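You operate a simulated robot arm through the tools that you are given. There is no shell and no other tool. Be economical: measure what you need, move in short steps, check, and stop when the job is done.

Carry out the task below with a simulated robot arm. There is one attempt and no reset: what you move stays moved.

## Task
Fetch the rice jar and set it in the glass bowl.

The check looks at the end state, three seconds after you hand in, the way a careful person would. Anything else that was tipped, shoved, dropped, spilled or broken makes it a failure.

## Robot
A 7-joint arm with a two-finger parallel gripper, fixed in place. Base frame: the origin is at the foot of the arm, x ahead of it, y to its left, z up; the work surface is at about z = 0. Readings come in cm, degrees, newtons and seconds.
With the tool pointing down near the work surface it reaches from about 22 to 58 cm from the base axis. Its first joint turns from -66.0 to 66.0 degrees. Payload 2.5 kg.
The TCP is the grasp point between the finger pads, 2.3 cm short of the fingertips. In the tool frame z runs along the fingers and y along their closing line. The gripper opens to 9.4 cm. The fingers are 3.8 cm wide and 1 cm thick; the gripper's body (5.4 by 9.6 cm) begins 3.9 cm behind the TCP.
Orientation is told as [roll, pitch, yaw] about the base's x, y, z axes, in that order, counted from this pose: with the fingers straight down and closing along the base's y, the tool's x points along the base's -x, its y along +y and its z along -z.

## Interface
- The arm moves only by the tool step_arm. Its argument "deltas" is a list that holds one entry, the list of rows, each a list of 7 numbers: the shift along the base's x, y, z in cm, then the turn, a rotation vector about the base's x, y, z in degrees, then the closure, from 0 (fully open) to 1 (shut). In form: [[[x, y, z, wx, wy, wz, hand], ...]]. A call has 1 to 10 rows; each row is the pose to reach, as a shift and turn from the pose commanded when the call began. Rows are played at 5 a second. More than 5 cm and 8.6 degrees between two rows, or a gripper value outside its range, and nothing of the call is played. A pose out of reach is approached as far as the arm can. The call stops where the force on the tool passes 40 N (or 10 N more than at its start, if that is more) or the arm is blocked; 0.2 s more then pass. Each finger travels about 10.8 cm/s and halts on what it meets, pressing with about 30 N; the grip force reading is that of the motor and also rises with nothing between the fingers. The clock runs only during rows and for 0.2 s after the last one: add rows that repeat a pose to give the fingers time. The reply holds the time, the measured pose of the TCP, the force on the tool along the base axes, the opening and the grip force, in the units named above and with some noise.
- Cameras (640 x 400 px; columns grow to the right, rows downward): "scene" is fixed at [10.07, -38.49, 56.03]; the picture's right is [0.96, -0.26, 0.00], its down [-0.13, -0.49, -0.86] and it looks along [0.23, 0.83, -0.51] (base axes); focal length 338 px, centre (320, 200). "wrist" rides on the gripper at [8.6, 1.6, -7.4] in the tool frame; the picture's right is [-0.18, 0.98, 0.00], its down [-0.58, -0.11, -0.81] and it looks along [-0.79, -0.15, 0.59] (tool axes); focal length 243 px, centre (320, 200). There is no depth. A picture from a camera that has moved, and an enlarged one, comes with that camera's place and axes in the base frame and with its lens. The place of the scene camera against the robot may be out by one fixed shift of up to 1.8 cm in any direction.
- camera(camera): a new picture of that camera. No time passes.
- close_up(camera, box): a new picture of the part [left, top, right, bottom] of that camera's present view, enlarged. No time passes.
- hand_in(): hands the job in; it is judged then, once.

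Work in short steps. Places have to be worked out from the pictures, the camera data and where the tool is seen: move nearer, look again, correct. Check each grasp and each placing, and mend what went wrong. You have 90 turns and 36 pictures in all, those below and enlarged ones among them. Open the gripper and draw the arm clear of the work before you hand the job in, unless the task says otherwise; then end with one line.

The tools are called after ">>>" as a command line: name --argument value ..., lists and objects as JSON in quotes. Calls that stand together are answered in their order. step_arm: Moves the arm, as the interface text tells. Its arguments: {"type":"object","properties":{"deltas":{"type":"array"}},"required":["deltas"]} The other tools are called the same way: camera (camera) takes a picture; close_up (camera, box) takes an enlarged picture of a part of a camera's view; hand_in () hands the job in.

At the start:

```text
time: 0.0
ee_pos: [30.74, 34.13, 35.48]
tcp_rot: [0.0, 0.1, 0.0]
force: [0.4, -0.1, 0.1]
gripper_width: 9.39
grasp_force: 0.1
```

scene: 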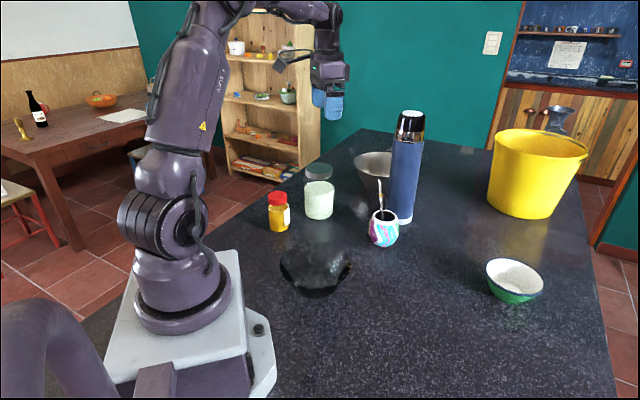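
wrist: 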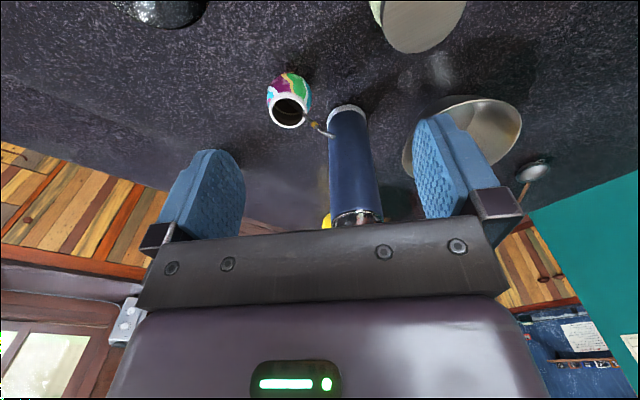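

I'll zoom in on the middle of the scene to identify the rice jar and the glass bowl.

>>> close_up --camera "scene" --box '[240, 100, 440, 225]'

>>> close_up --camera "scene" --box '[240, 200, 400, 300]'

```text
3.20 times, centred on (340, 162) of scene
camera zoom: at [10.07, -38.49, 56.03], right [0.96, -0.26, 0.0], down [-0.13, -0.49, -0.86], along [0.23, 0.83, -0.51], focal length 1082 px, centre (256, 320)
```

zoom: 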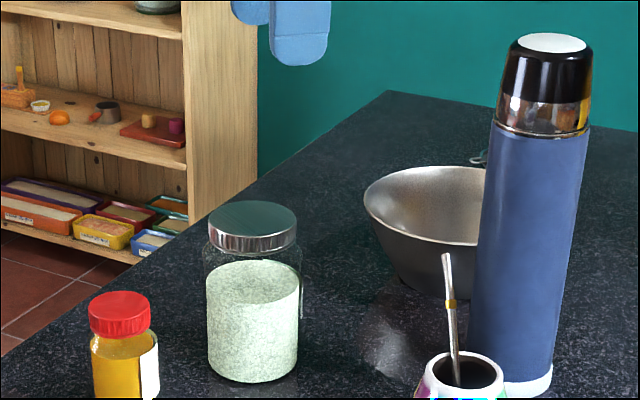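

```text
4.00 times, centred on (320, 250) of scene
camera zoom: at [10.07, -38.49, 56.03], right [0.96, -0.26, 0.0], down [-0.13, -0.49, -0.86], along [0.23, 0.83, -0.51], focal length 1352 px, centre (320, 0)
```

zoom: 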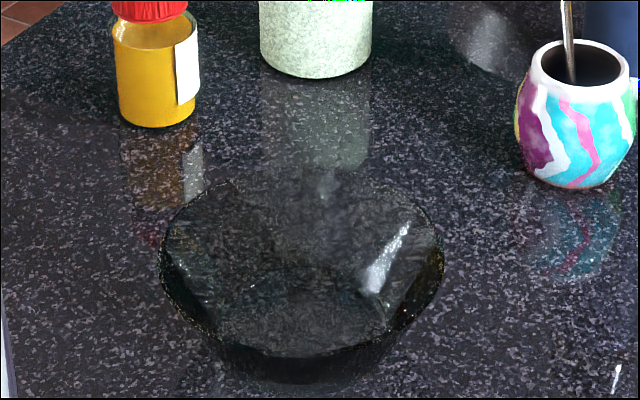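

The rice jar is the lidded glass jar near (33, 45), about 14 cm tall. The glass bowl is the dark transparent one near (24, 16). I'll move back and lower so the wrist camera can see the jar.

>>> step_arm --deltas '[[[-3, 3, -2, 0, 0, 0, 0], [-6, 6, -5, 0, 0, 0, 0], [-8, 8, -8, 0, 0, 0, 0], [-8, 8, -10, 0, 0, 0, 0], [-8, 8, -10, 0, 0, 0, 0]]]'

>>> camera --camera "wrist"

```text
refused: row 2 steps farther than a row can; nothing moved
```

```text
31 pictures are left
camera wrist: at [22.27, 35.64, 42.89], right [0.18, 0.98, 0.0], down [0.58, -0.11, 0.81], along [0.79, -0.15, -0.59], focal length 243 px, centre (320, 200)
```

wrist: 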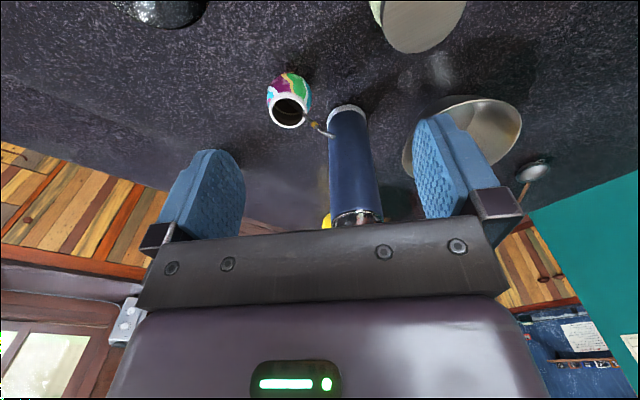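

The move was refused because its rows were longer than 5 cm, so I'll repeat it in smaller ones.

>>> step_arm --deltas '[[[-2, 2, -2.5, 0, 0, 0, 0], [-4, 4, -5, 0, 0, 0, 0], [-6, 6, -7.5, 0, 0, 0, 0], [-8, 8, -10, 0, 0, 0, 0], [-8, 8, -10, 0, 0, 0, 0]]]'

```text
time: 1.2
ee_pos: [23.04, 42.03, 25.42]
tcp_rot: [0.0, 0.0, 0.0]
force: [-0.2, 0.4, 0.0]
gripper_width: 9.42
grasp_force: 0.1
```

The arm reached the new pose, so I'll look through the wrist camera.

>>> camera --camera "wrist"

```text
30 pictures are left
camera wrist: at [14.32, 43.69, 32.82], right [0.18, 0.98, 0.0], down [0.58, -0.11, 0.81], along [0.79, -0.15, -0.59], focal length 243 px, centre (320, 200)
```

wrist: 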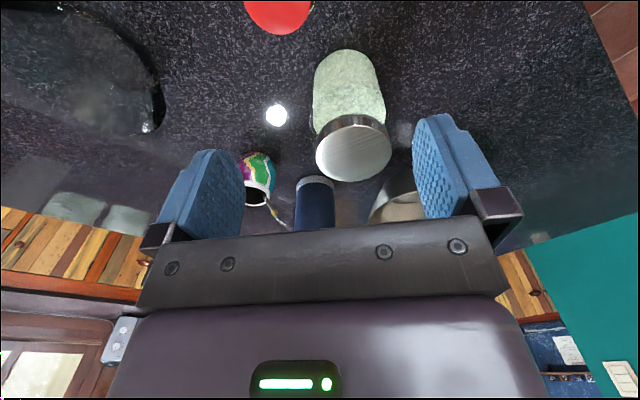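

>>> close_up --camera "wrist" --box '[270, 30, 430, 190]'

>>> close_up --camera "wrist" --box '[0, 0, 180, 150]'

```text
2.50 times, centred on (350, 110) of wrist
camera zoom: at [14.32, 43.69, 32.82], right [0.18, 0.98, 0.0], down [0.58, -0.11, 0.81], along [0.79, -0.15, -0.59], focal length 606 px, centre (245, 425)
```

zoom: 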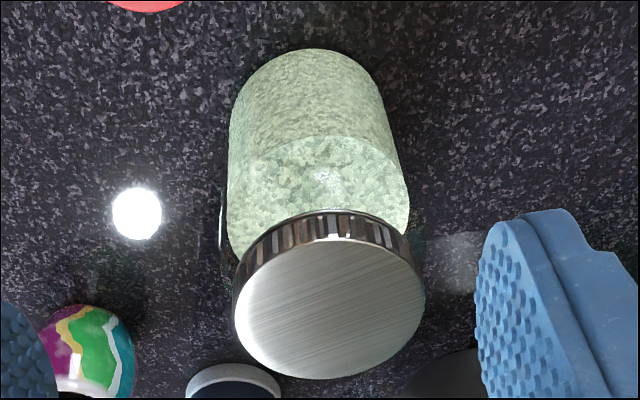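

```text
2.67 times, centred on (90, 75) of wrist
camera zoom: at [14.32, 43.69, 32.82], right [0.18, 0.98, 0.0], down [0.58, -0.11, 0.81], along [0.79, -0.15, -0.59], focal length 647 px, centre (933, 533)
```

zoom: 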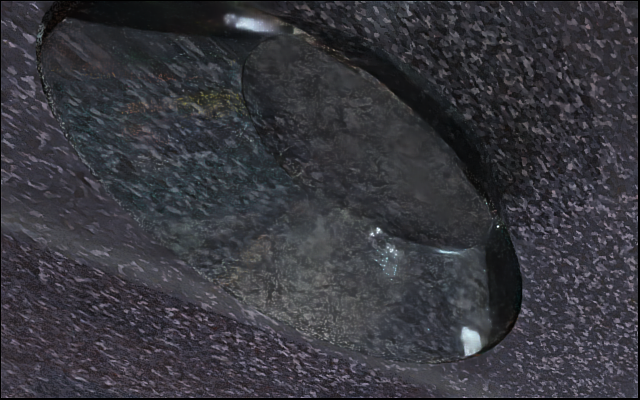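

By the wrist view the jar's axis is at about (32.1, 43.9), with a lid about 8 cm wide and a top at about z=14. I'll take a tighter close-up of the lid to find its lower edge and the width of the glass.

>>> close_up --camera "scene" --box '[294, 155, 344, 225]'

```text
5.71 times, centred on (319, 190) of scene
camera zoom: at [10.07, -38.49, 56.03], right [0.96, -0.26, 0.0], down [-0.13, -0.49, -0.86], along [0.23, 0.83, -0.51], focal length 1931 px, centre (326, 257)
```

zoom: 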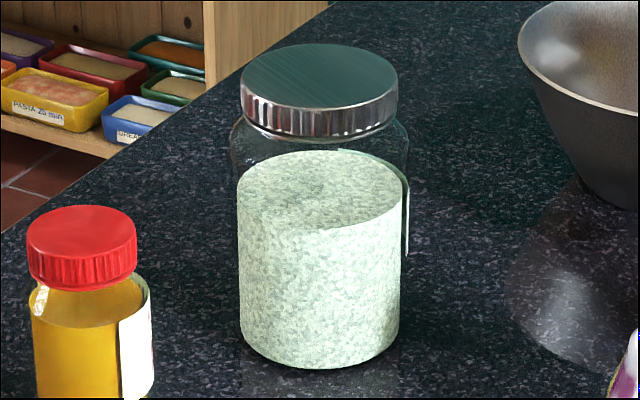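

The lid is about 7.8 cm wide and 1.8 cm high, while the glass below it is about 9 cm wide. Gripping the lid leaves the most clearance. I'll centre above the jar and lower to just above the lid, then compare.

>>> step_arm --deltas '[[[2.2, 0.4, 0, 0, 0, 0, 0], [4.5, 0.9, 0, 0, 0, 0, 0], [6.8, 1.4, 0, 0, 0, 0, 0], [9, 1.85, 0, 0, 0, 0, 0], [9, 1.85, -3, 0, 0, 0, 0], [9, 1.85, -6.4, 0, 0, 0, 0], [9, 1.85, -6.4, 0, 0, 0, 0]]]'

>>> close_up --camera "scene" --box '[270, 120, 370, 230]'

>>> camera --camera "wrist"

```text
time: 2.8
ee_pos: [31.77, 43.9, 18.94]
tcp_rot: [0.1, 0.1, 0.0]
force: [-0.1, 0.4, -0.2]
gripper_width: 9.4
grasp_force: 0.1
```

```text
3.64 times, centred on (320, 175) of scene
camera zoom: at [10.07, -38.49, 56.03], right [0.96, -0.26, 0.0], down [-0.13, -0.49, -0.86], along [0.23, 0.83, -0.51], focal length 1229 px, centre (320, 291)
```

zoom: 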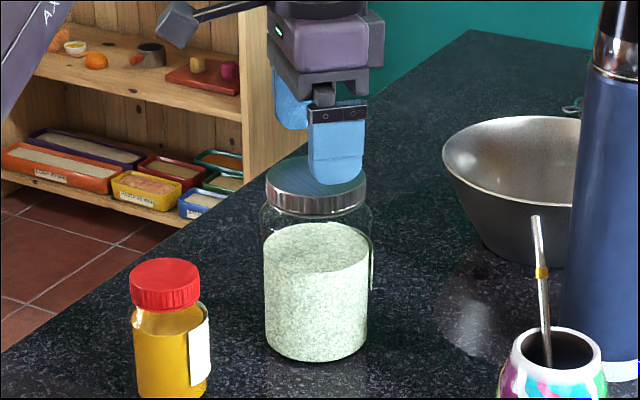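

```text
25 pictures are left
camera wrist: at [23.21, 45.57, 26.42], right [0.18, 0.98, 0.0], down [0.58, -0.11, 0.81], along [0.79, -0.15, -0.59], focal length 243 px, centre (320, 200)
```

wrist: 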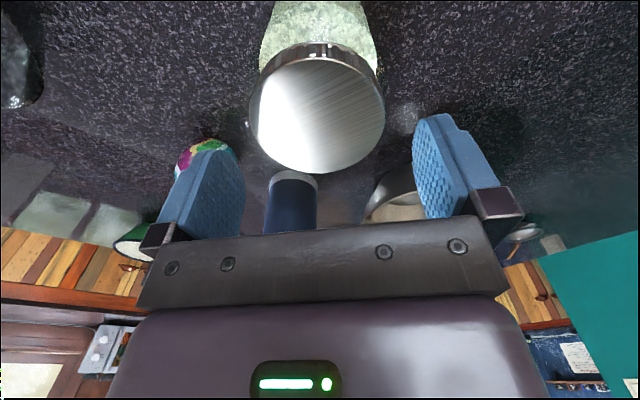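

The two wrist views put the lid at (31.6, 43.87) with its top at about z=14.2, and the tool is centred over it. I'll lower until the fingertips reach the lid's lower edge.

>>> step_arm --deltas '[[[-0.1, 0, -1.5, 0, 0, 0, 0], [-0.1, 0, -3, 0, 0, 0, 0], [-0.1, 0, -4.4, 0, 0, 0, 0], [-0.1, 0, -4.4, 0, 0, 0, 0]]]'

>>> close_up --camera "scene" --box '[290, 140, 350, 225]'

>>> close_up --camera "wrist" --box '[140, 0, 500, 225]'

```text
time: 3.8
ee_pos: [31.77, 43.91, 14.68]
tcp_rot: [0.0, 0.0, 0.0]
force: [0.1, -0.2, 0.6]
gripper_width: 9.4
grasp_force: 0.0
```

```text
4.71 times, centred on (320, 182) of scene
camera zoom: at [10.07, -38.49, 56.03], right [0.96, -0.26, 0.0], down [-0.13, -0.49, -0.86], along [0.23, 0.83, -0.51], focal length 1591 px, centre (320, 282)
```

zoom: 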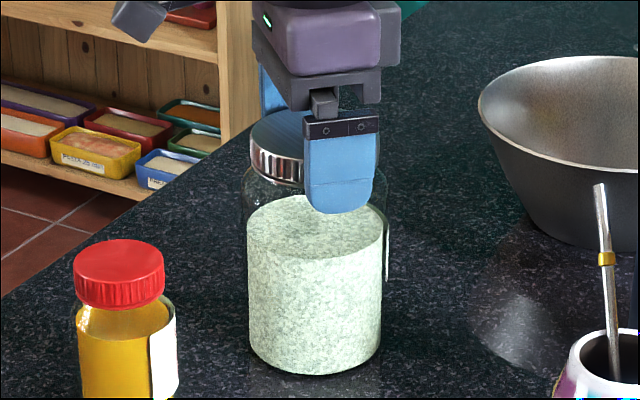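

```text
1.78 times, centred on (320, 112) of wrist
camera zoom: at [23.14, 45.46, 22.08], right [0.18, 0.98, 0.0], down [0.58, -0.11, 0.81], along [0.79, -0.15, -0.59], focal length 431 px, centre (320, 356)
```

zoom: 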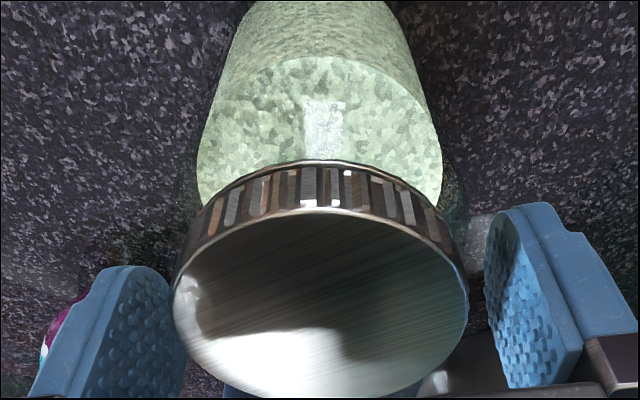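

The lid sits centred between the fingers, and the tips appear a little below its lower edge. I'll raise 0.4 cm so the pads bear on the lid, then close.

>>> step_arm --deltas '[[[0, 0, 0.4, 0, 0, 0, 0], [0, 0, 0.4, 0, 0, 0, 0.1], [0, 0, 0.4, 0, 0, 0, 0.2], [0, 0, 0.4, 0, 0, 0, 0.3], [0, 0, 0.4, 0, 0, 0, 0.4], [0, 0, 0.4, 0, 0, 0, 0.4]]]'

```text
time: 5.2
ee_pos: [31.75, 43.88, 15.04]
tcp_rot: [0.0, 0.0, 0.0]
force: [-0.1, -3.2, 0.9]
gripper_width: 7.57
grasp_force: 30.1
```

The fingers hold at 7.57 cm with 30 N, which matches the lid. I'll make a small test lift.

>>> step_arm --deltas '[[[0, 0, 0, 0, 0, 0, 1], [0, 0, 0.5, 0, 0, 0, 1], [0, 0, 1, 0, 0, 0, 1], [0, 0, 2, 0, 0, 0, 1], [0, 0, 2, 0, 0, 0, 1]]]'

>>> close_up --camera "scene" --box '[290, 130, 350, 225]'

```text
time: 6.4
ee_pos: [31.82, 44.0, 17.08]
tcp_rot: [0.0, 0.0, 0.1]
force: [0.2, -0.9, -8.5]
gripper_width: 7.57
grasp_force: 30.2
```

```text
4.21 times, centred on (320, 178) of scene
camera zoom: at [10.07, -38.49, 56.03], right [0.96, -0.26, 0.0], down [-0.13, -0.49, -0.86], along [0.23, 0.83, -0.51], focal length 1423 px, centre (320, 295)
```

zoom: 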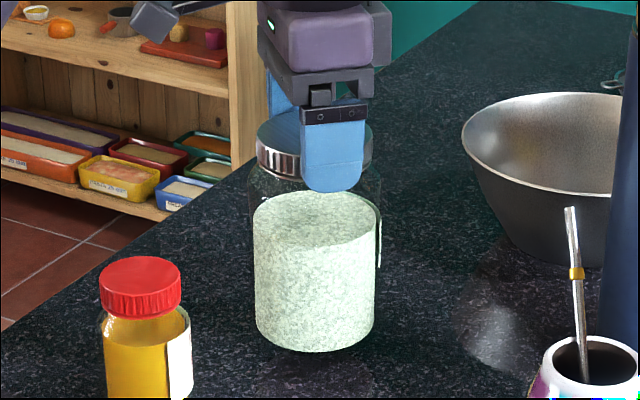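

The reading of −8.5 N and the picture show the jar held and hanging straight, with its base at TCP z minus 15.05. I'll lift it, then move back and yaw −30° so the wrist camera sees the bowl beside the jar.

>>> step_arm --deltas '[[[0, 0, 2.5, 0, 0, 0, 1], [0, 0, 5.5, 0, 0, 0, 1], [0, 0, 8.5, 0, 0, 0, 1], [0, 0, 11, 0, 0, 0, 1], [-1.4, -1.5, 11, 0, 0, -7.5, 1], [-2.9, -3, 11, 0, 0, -15, 1], [-4.4, -4.5, 11, 0, 0, -22.5, 1], [-5.8, -6, 11, 0, 0, -30, 1], [-5.8, -6, 11, 0, 0, -30, 1]]]'

>>> camera --camera "wrist"

```text
time: 8.4
ee_pos: [25.91, 37.79, 28.04]
tcp_rot: [0.0, 0.0, -30.1]
force: [-0.1, -0.7, -8.4]
gripper_width: 7.6
grasp_force: 30.1
```

```text
21 pictures are left
camera wrist: at [19.27, 43.51, 35.44], right [0.65, 0.76, 0.0], down [0.45, -0.39, 0.81], along [0.61, -0.53, -0.59], focal length 243 px, centre (320, 200)
```

wrist: 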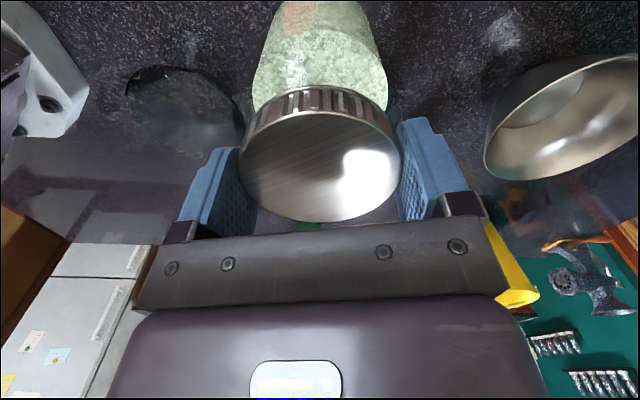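

>>> close_up --camera "wrist" --box '[105, 45, 265, 175]'

```text
3.08 times, centred on (185, 110) of wrist
camera zoom: at [19.27, 43.51, 35.44], right [0.65, 0.76, 0.0], down [0.45, -0.39, 0.81], along [0.61, -0.53, -0.59], focal length 746 px, centre (735, 477)
```

zoom: 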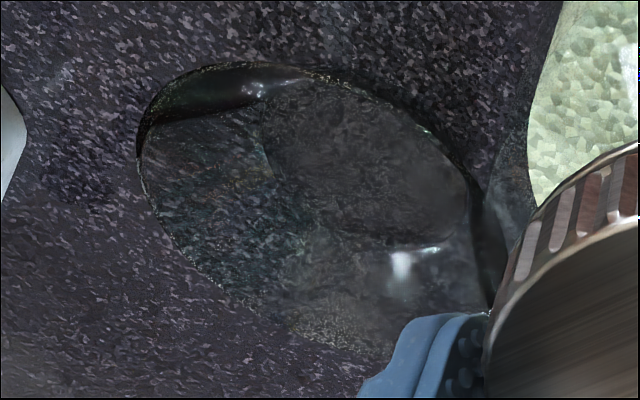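

The bowl's floor centre comes out at (22.9, 15.7), and the earlier view gave (22.75, 15.65). I'll move closer for one steeper view to refine it.

>>> step_arm --deltas '[[[0.5, -2, 0, 0, 0, 0, 1], [1, -4, 0, 0, 0, 0, 1], [1.5, -6, 0, 0, 0, 0, 1], [2, -7.5, 0, 0, 0, 0, 1], [2, -7.5, 0, 0, 0, 0, 1]]]'

>>> close_up --camera "wrist" --box '[90, 0, 300, 150]'

```text
time: 9.6
ee_pos: [27.89, 30.37, 28.06]
tcp_rot: [0.0, 0.0, -29.9]
force: [0.7, -0.5, -8.3]
gripper_width: 7.57
grasp_force: 30.3
```

```text
2.67 times, centred on (195, 75) of wrist
camera zoom: at [21.27, 36.06, 35.46], right [0.65, 0.76, 0.0], down [0.45, -0.38, 0.81], along [0.61, -0.52, -0.59], focal length 647 px, centre (653, 533)
```

zoom: 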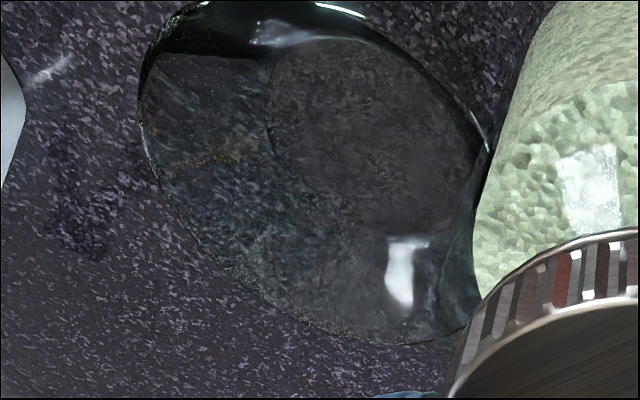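

The closer view gives about (22.98, 16.1), so I'll aim for (22.95, 16.0). I'll carry the jar over the bowl, still above the rim, and compare the two in the scene view.

>>> step_arm --deltas '[[[-1, -3, 0, 0, 0, 0, 1], [-2, -6, 0, 0, 0, 0, 1], [-3, -9, 0, 0, 0, 0, 1], [-4, -12, 0, 0, 0, 0, 1], [-4.94, -14.37, 0, 0, 0, 0, 1], [-4.94, -14.37, -2, 0, 0, 0, 1], [-4.94, -14.37, -4, 0, 0, 0, 1], [-4.94, -14.37, -4, 0, 0, 0, 1]]]'

>>> close_up --camera "scene" --box '[240, 160, 400, 310]'

>>> camera --camera "wrist"

```text
time: 11.4
ee_pos: [23.07, 15.92, 24.07]
tcp_rot: [0.0, -0.1, -30.0]
force: [0.0, -0.9, -9.0]
gripper_width: 7.59
grasp_force: 30.1
```

```text
2.67 times, centred on (320, 235) of scene
camera zoom: at [10.07, -38.49, 56.03], right [0.96, -0.26, 0.0], down [-0.13, -0.49, -0.86], along [0.23, 0.83, -0.51], focal length 901 px, centre (320, 107)
```

zoom: 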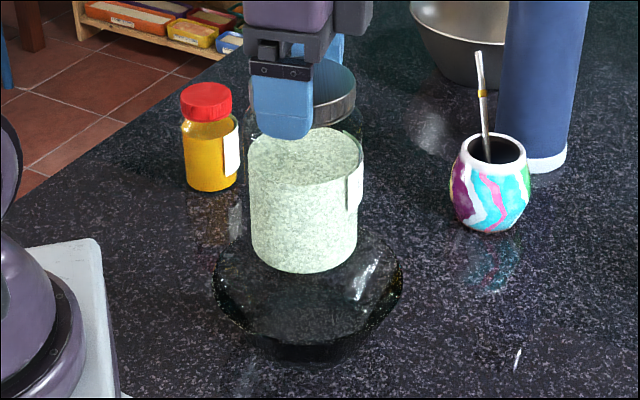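

```text
17 pictures are left
camera wrist: at [16.44, 21.64, 31.49], right [0.65, 0.76, 0.0], down [0.45, -0.38, 0.81], along [0.61, -0.52, -0.59], focal length 243 px, centre (320, 200)
```

wrist: 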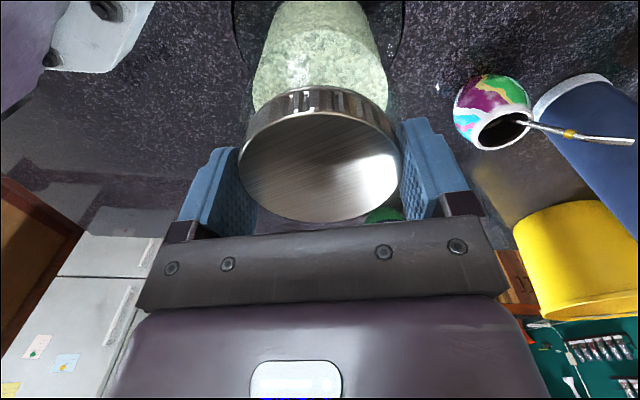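

In the scene view the jar sits about 0.4 cm left of the bowl's centre, while the wrist view shows it close to centred. I'll enlarge both views at the rim before correcting.

>>> close_up --camera "wrist" --box '[210, 0, 430, 120]'

>>> close_up --camera "scene" --box '[270, 210, 360, 300]'

```text
2.91 times, centred on (320, 60) of wrist
camera zoom: at [16.44, 21.64, 31.49], right [0.65, 0.76, 0.0], down [0.45, -0.38, 0.81], along [0.61, -0.52, -0.59], focal length 706 px, centre (320, 607)
```

zoom: 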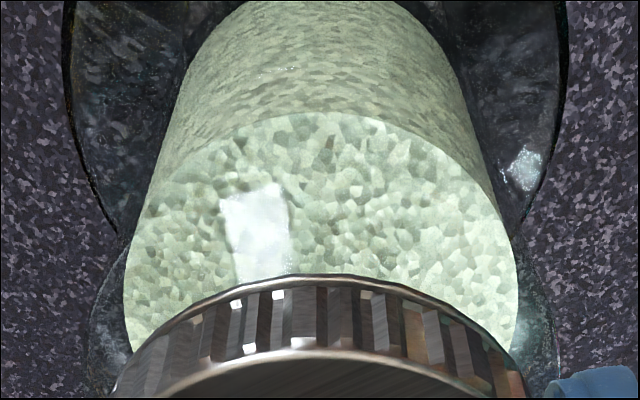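

```text
4.44 times, centred on (315, 255) of scene
camera zoom: at [10.07, -38.49, 56.03], right [0.96, -0.26, 0.0], down [-0.13, -0.49, -0.86], along [0.23, 0.83, -0.51], focal length 1502 px, centre (342, -44)
```

zoom: 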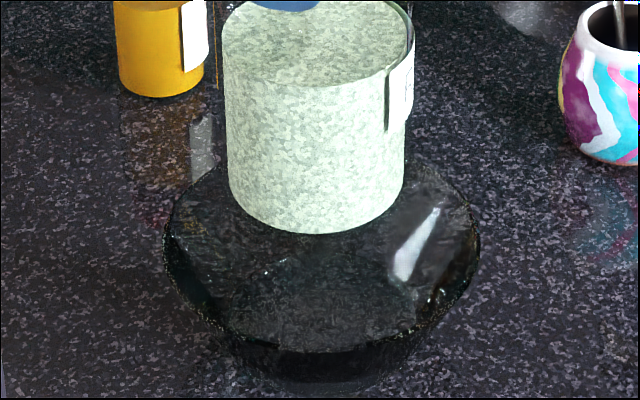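

The jar needs to move about (+0.18, −0.38) to sit over the rim's centre. I'll make that shift and then lower most of the way.

>>> step_arm --deltas '[[[0.15, -0.36, 0, 0, 0, 0, 1], [0.15, -0.36, -2, 0, 0, 0, 1], [0.15, -0.36, -4, 0, 0, 0, 1], [0.15, -0.36, -5.5, 0, 0, 0, 1], [0.15, -0.36, -6.5, 0, 0, 0, 1], [0.15, -0.36, -6.5, 0, 0, 0, 1]]]'

>>> close_up --camera "scene" --box '[265, 200, 365, 300]'

>>> close_up --camera "wrist" --box '[170, 0, 470, 170]'

```text
time: 12.8
ee_pos: [23.29, 15.53, 17.59]
tcp_rot: [0.0, 0.0, -30.0]
force: [0.5, 0.5, -7.7]
gripper_width: 7.58
grasp_force: 30.2
```

```text
4.00 times, centred on (315, 250) of scene
camera zoom: at [10.07, -38.49, 56.03], right [0.96, -0.26, 0.0], down [-0.13, -0.49, -0.86], along [0.23, 0.83, -0.51], focal length 1352 px, centre (340, 0)
```

zoom: 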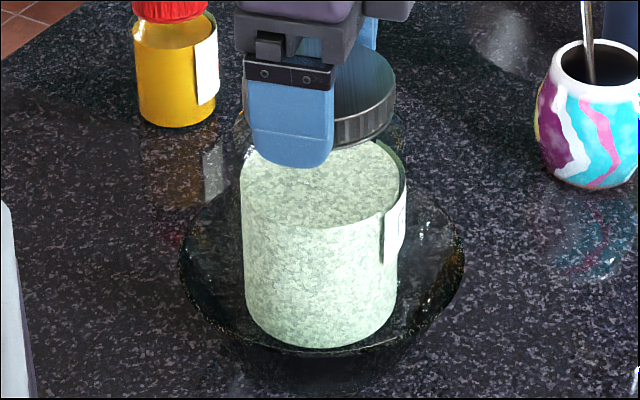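

```text
2.13 times, centred on (320, 85) of wrist
camera zoom: at [16.55, 21.31, 24.98], right [0.65, 0.76, 0.0], down [0.45, -0.38, 0.81], along [0.61, -0.52, -0.59], focal length 518 px, centre (320, 445)
```

zoom: 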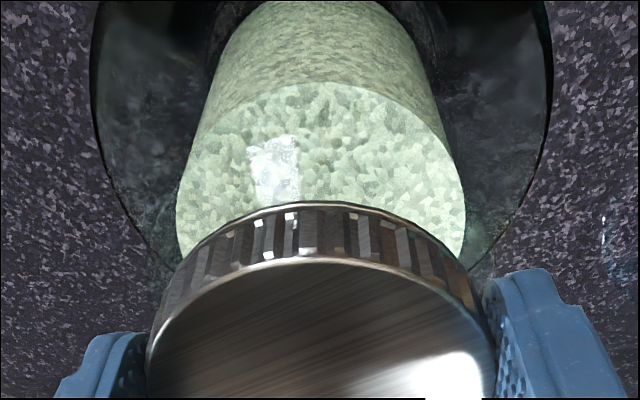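

The jar is now centred in the rim in both views, with its base at about z=2.5. I'll lower gently towards contact.

>>> step_arm --deltas '[[[0, 0, -0.4, 0, 0, 0, 1], [0, 0, -0.8, 0, 0, 0, 1], [0, 0, -1.2, 0, 0, 0, 1], [0, 0, -1.5, 0, 0, 0, 1], [0, 0, -1.5, 0, 0, 0, 1]]]'

```text
time: 14.0
ee_pos: [23.38, 15.57, 16.05]
tcp_rot: [0.0, 0.1, -29.9]
force: [-0.3, -0.8, -8.3]
gripper_width: 7.59
grasp_force: 30.2
```

The reading still shows the full weight, so there is no contact yet. I'll continue in 0.2 cm steps.

>>> step_arm --deltas '[[[0, 0, -0.2, 0, 0, 0, 1], [0, 0, -0.4, 0, 0, 0, 1], [0, 0, -0.4, 0, 0, 0, 1]]]'

```text
time: 14.8
ee_pos: [23.27, 15.72, 15.67]
tcp_rot: [0.1, 0.1, -30.0]
force: [-7.4, -4.9, 24.5]
gripper_width: 7.58
grasp_force: 30.1
```

Contact came at TCP z≈15.7, which puts the base at about 0.6 cm. There is a small sideways push toward −x and −y. I'll ease up 0.15 cm, shift slightly that way and read the force.

>>> step_arm --deltas '[[[0, 0, 0.2, 0, 0, 0, 1], [-0.15, -0.1, 0.2, 0, 0, 0, 1], [-0.15, -0.1, 0.05, 0, 0, 0, 1], [-0.15, -0.1, 0.05, 0, 0, 0, 1]]]'

>>> close_up --camera "scene" --box '[265, 200, 365, 300]'

```text
time: 15.8
ee_pos: [23.07, 15.49, 15.72]
tcp_rot: [0.0, -0.1, -30.0]
force: [-3.6, -2.5, 9.3]
gripper_width: 7.57
grasp_force: 30.0
```

```text
4.00 times, centred on (315, 250) of scene
camera zoom: at [10.07, -38.49, 56.03], right [0.96, -0.26, 0.0], down [-0.13, -0.49, -0.86], along [0.23, 0.83, -0.51], focal length 1352 px, centre (340, 0)
```

zoom: 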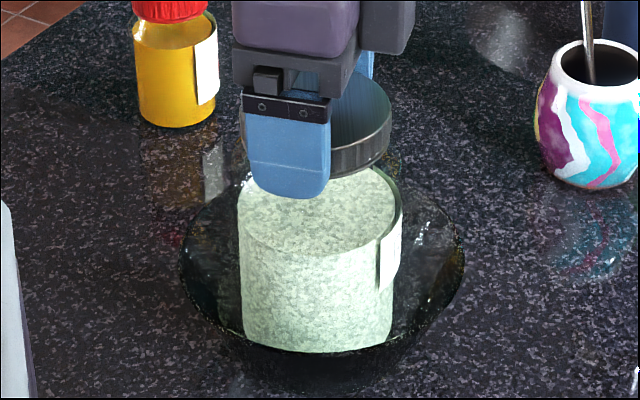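

The jar is inside the bowl, upright and near centre, and the bowl has not moved. I'll relieve the pressing force with a 0.1 cm raise before releasing.

>>> step_arm --deltas '[[[0.05, 0, 0.05, 0, 0, 0, 1], [0.1, 0, 0.1, 0, 0, 0, 1], [0.1, 0, 0.1, 0, 0, 0, 1]]]'

```text
time: 16.6
ee_pos: [23.23, 15.55, 15.83]
tcp_rot: [0.0, 0.0, -30.0]
force: [0.5, 0.0, -8.5]
gripper_width: 7.59
grasp_force: 30.1
```

The jar now hangs free less than 1 mm above the floor. I'll lower 0.06 cm and open the fingers gradually.

>>> step_arm --deltas '[[[0, 0, -0.07, 0, 0, 0, 1], [0, 0, -0.07, 0, 0, 0, 0.2], [0, 0, -0.07, 0, 0, 0, 0.1], [0, 0, -0.07, 0, 0, 0, 0], [0, 0, -0.07, 0, 0, 0, 0]]]'

>>> close_up --camera "scene" --box '[265, 200, 365, 300]'

>>> close_up --camera "wrist" --box '[140, 0, 500, 225]'

```text
time: 17.8
ee_pos: [23.23, 15.57, 15.76]
tcp_rot: [0.0, 0.0, -30.0]
force: [-0.3, 0.7, 0.6]
gripper_width: 9.39
grasp_force: 0.1
```

```text
4.00 times, centred on (315, 250) of scene
camera zoom: at [10.07, -38.49, 56.03], right [0.96, -0.26, 0.0], down [-0.13, -0.49, -0.86], along [0.23, 0.83, -0.51], focal length 1352 px, centre (340, 0)
```

zoom: 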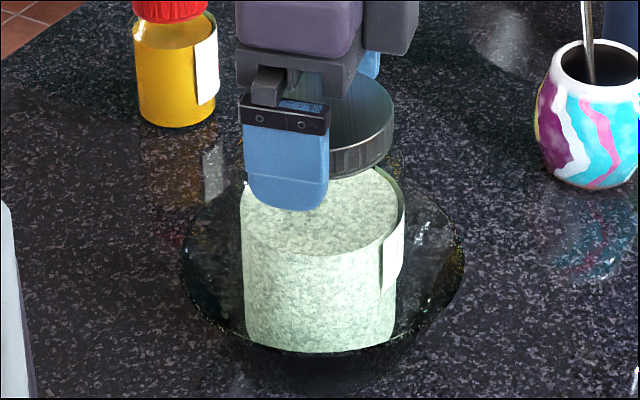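

```text
1.78 times, centred on (320, 112) of wrist
camera zoom: at [16.53, 21.23, 23.16], right [0.65, 0.76, 0.0], down [0.45, -0.38, 0.81], along [0.61, -0.52, -0.59], focal length 431 px, centre (320, 356)
```

zoom: 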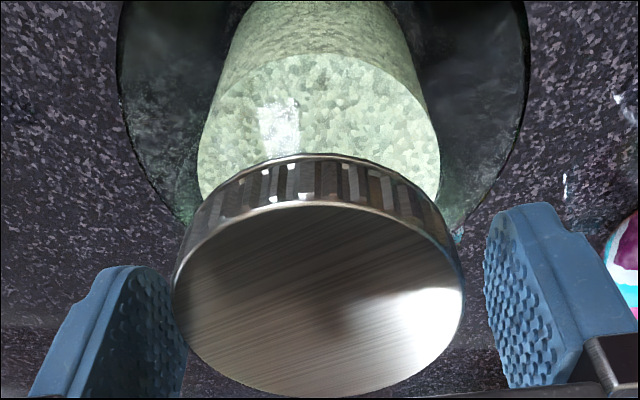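

The jar stands upright in the bowl with the fingers open and clear of the lid. I'll withdraw straight up.

>>> step_arm --deltas '[[[0, 0, 1, 0, 0, 0, 0], [0, 0, 2.5, 0, 0, 0, 0], [0, 0, 5, 0, 0, 0, 0], [0, 0, 8, 0, 0, 0, 0], [0, 0, 12, 0, 0, 0, 0], [0, 3, 14, 0, 0, 0, 0], [0, 7, 14, 0, 0, 0, 0], [0, 11, 14, 0, 0, 0, 0], [0, 15, 14, 0, 0, 0, 0], [0, 15, 14, 0, 0, 0, 0]]]'

>>> camera --camera "scene"

>>> close_up --camera "scene" --box '[255, 180, 375, 300]'

```text
time: 20.0
ee_pos: [23.06, 30.48, 29.96]
tcp_rot: [0.0, 0.1, -30.0]
force: [-0.2, 0.4, 0.7]
gripper_width: 9.39
grasp_force: 0.1
```

```text
9 pictures are left
```

scene: 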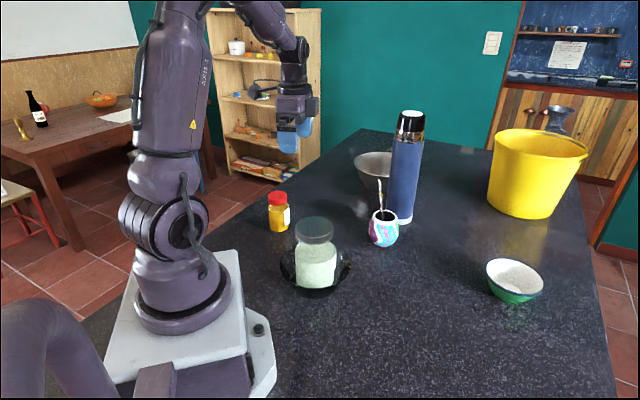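

```text
3.33 times, centred on (315, 240) of scene
camera zoom: at [10.07, -38.49, 56.03], right [0.96, -0.26, 0.0], down [-0.13, -0.49, -0.86], along [0.23, 0.83, -0.51], focal length 1127 px, centre (337, 67)
```

zoom: 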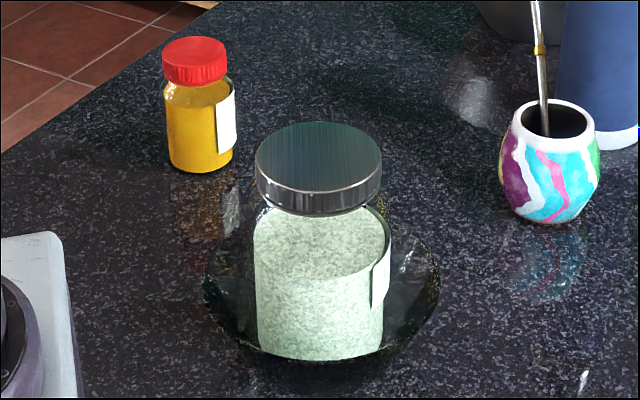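

The jar stands upright in the glass bowl, nothing else has moved, and the arm is clear. I'm handing in.

>>> hand_in

```text
The job is handed in.
```

The rice jar is standing upright in the glass bowl, the arm is clear with the gripper open, and the last pictures showed nothing else disturbed.
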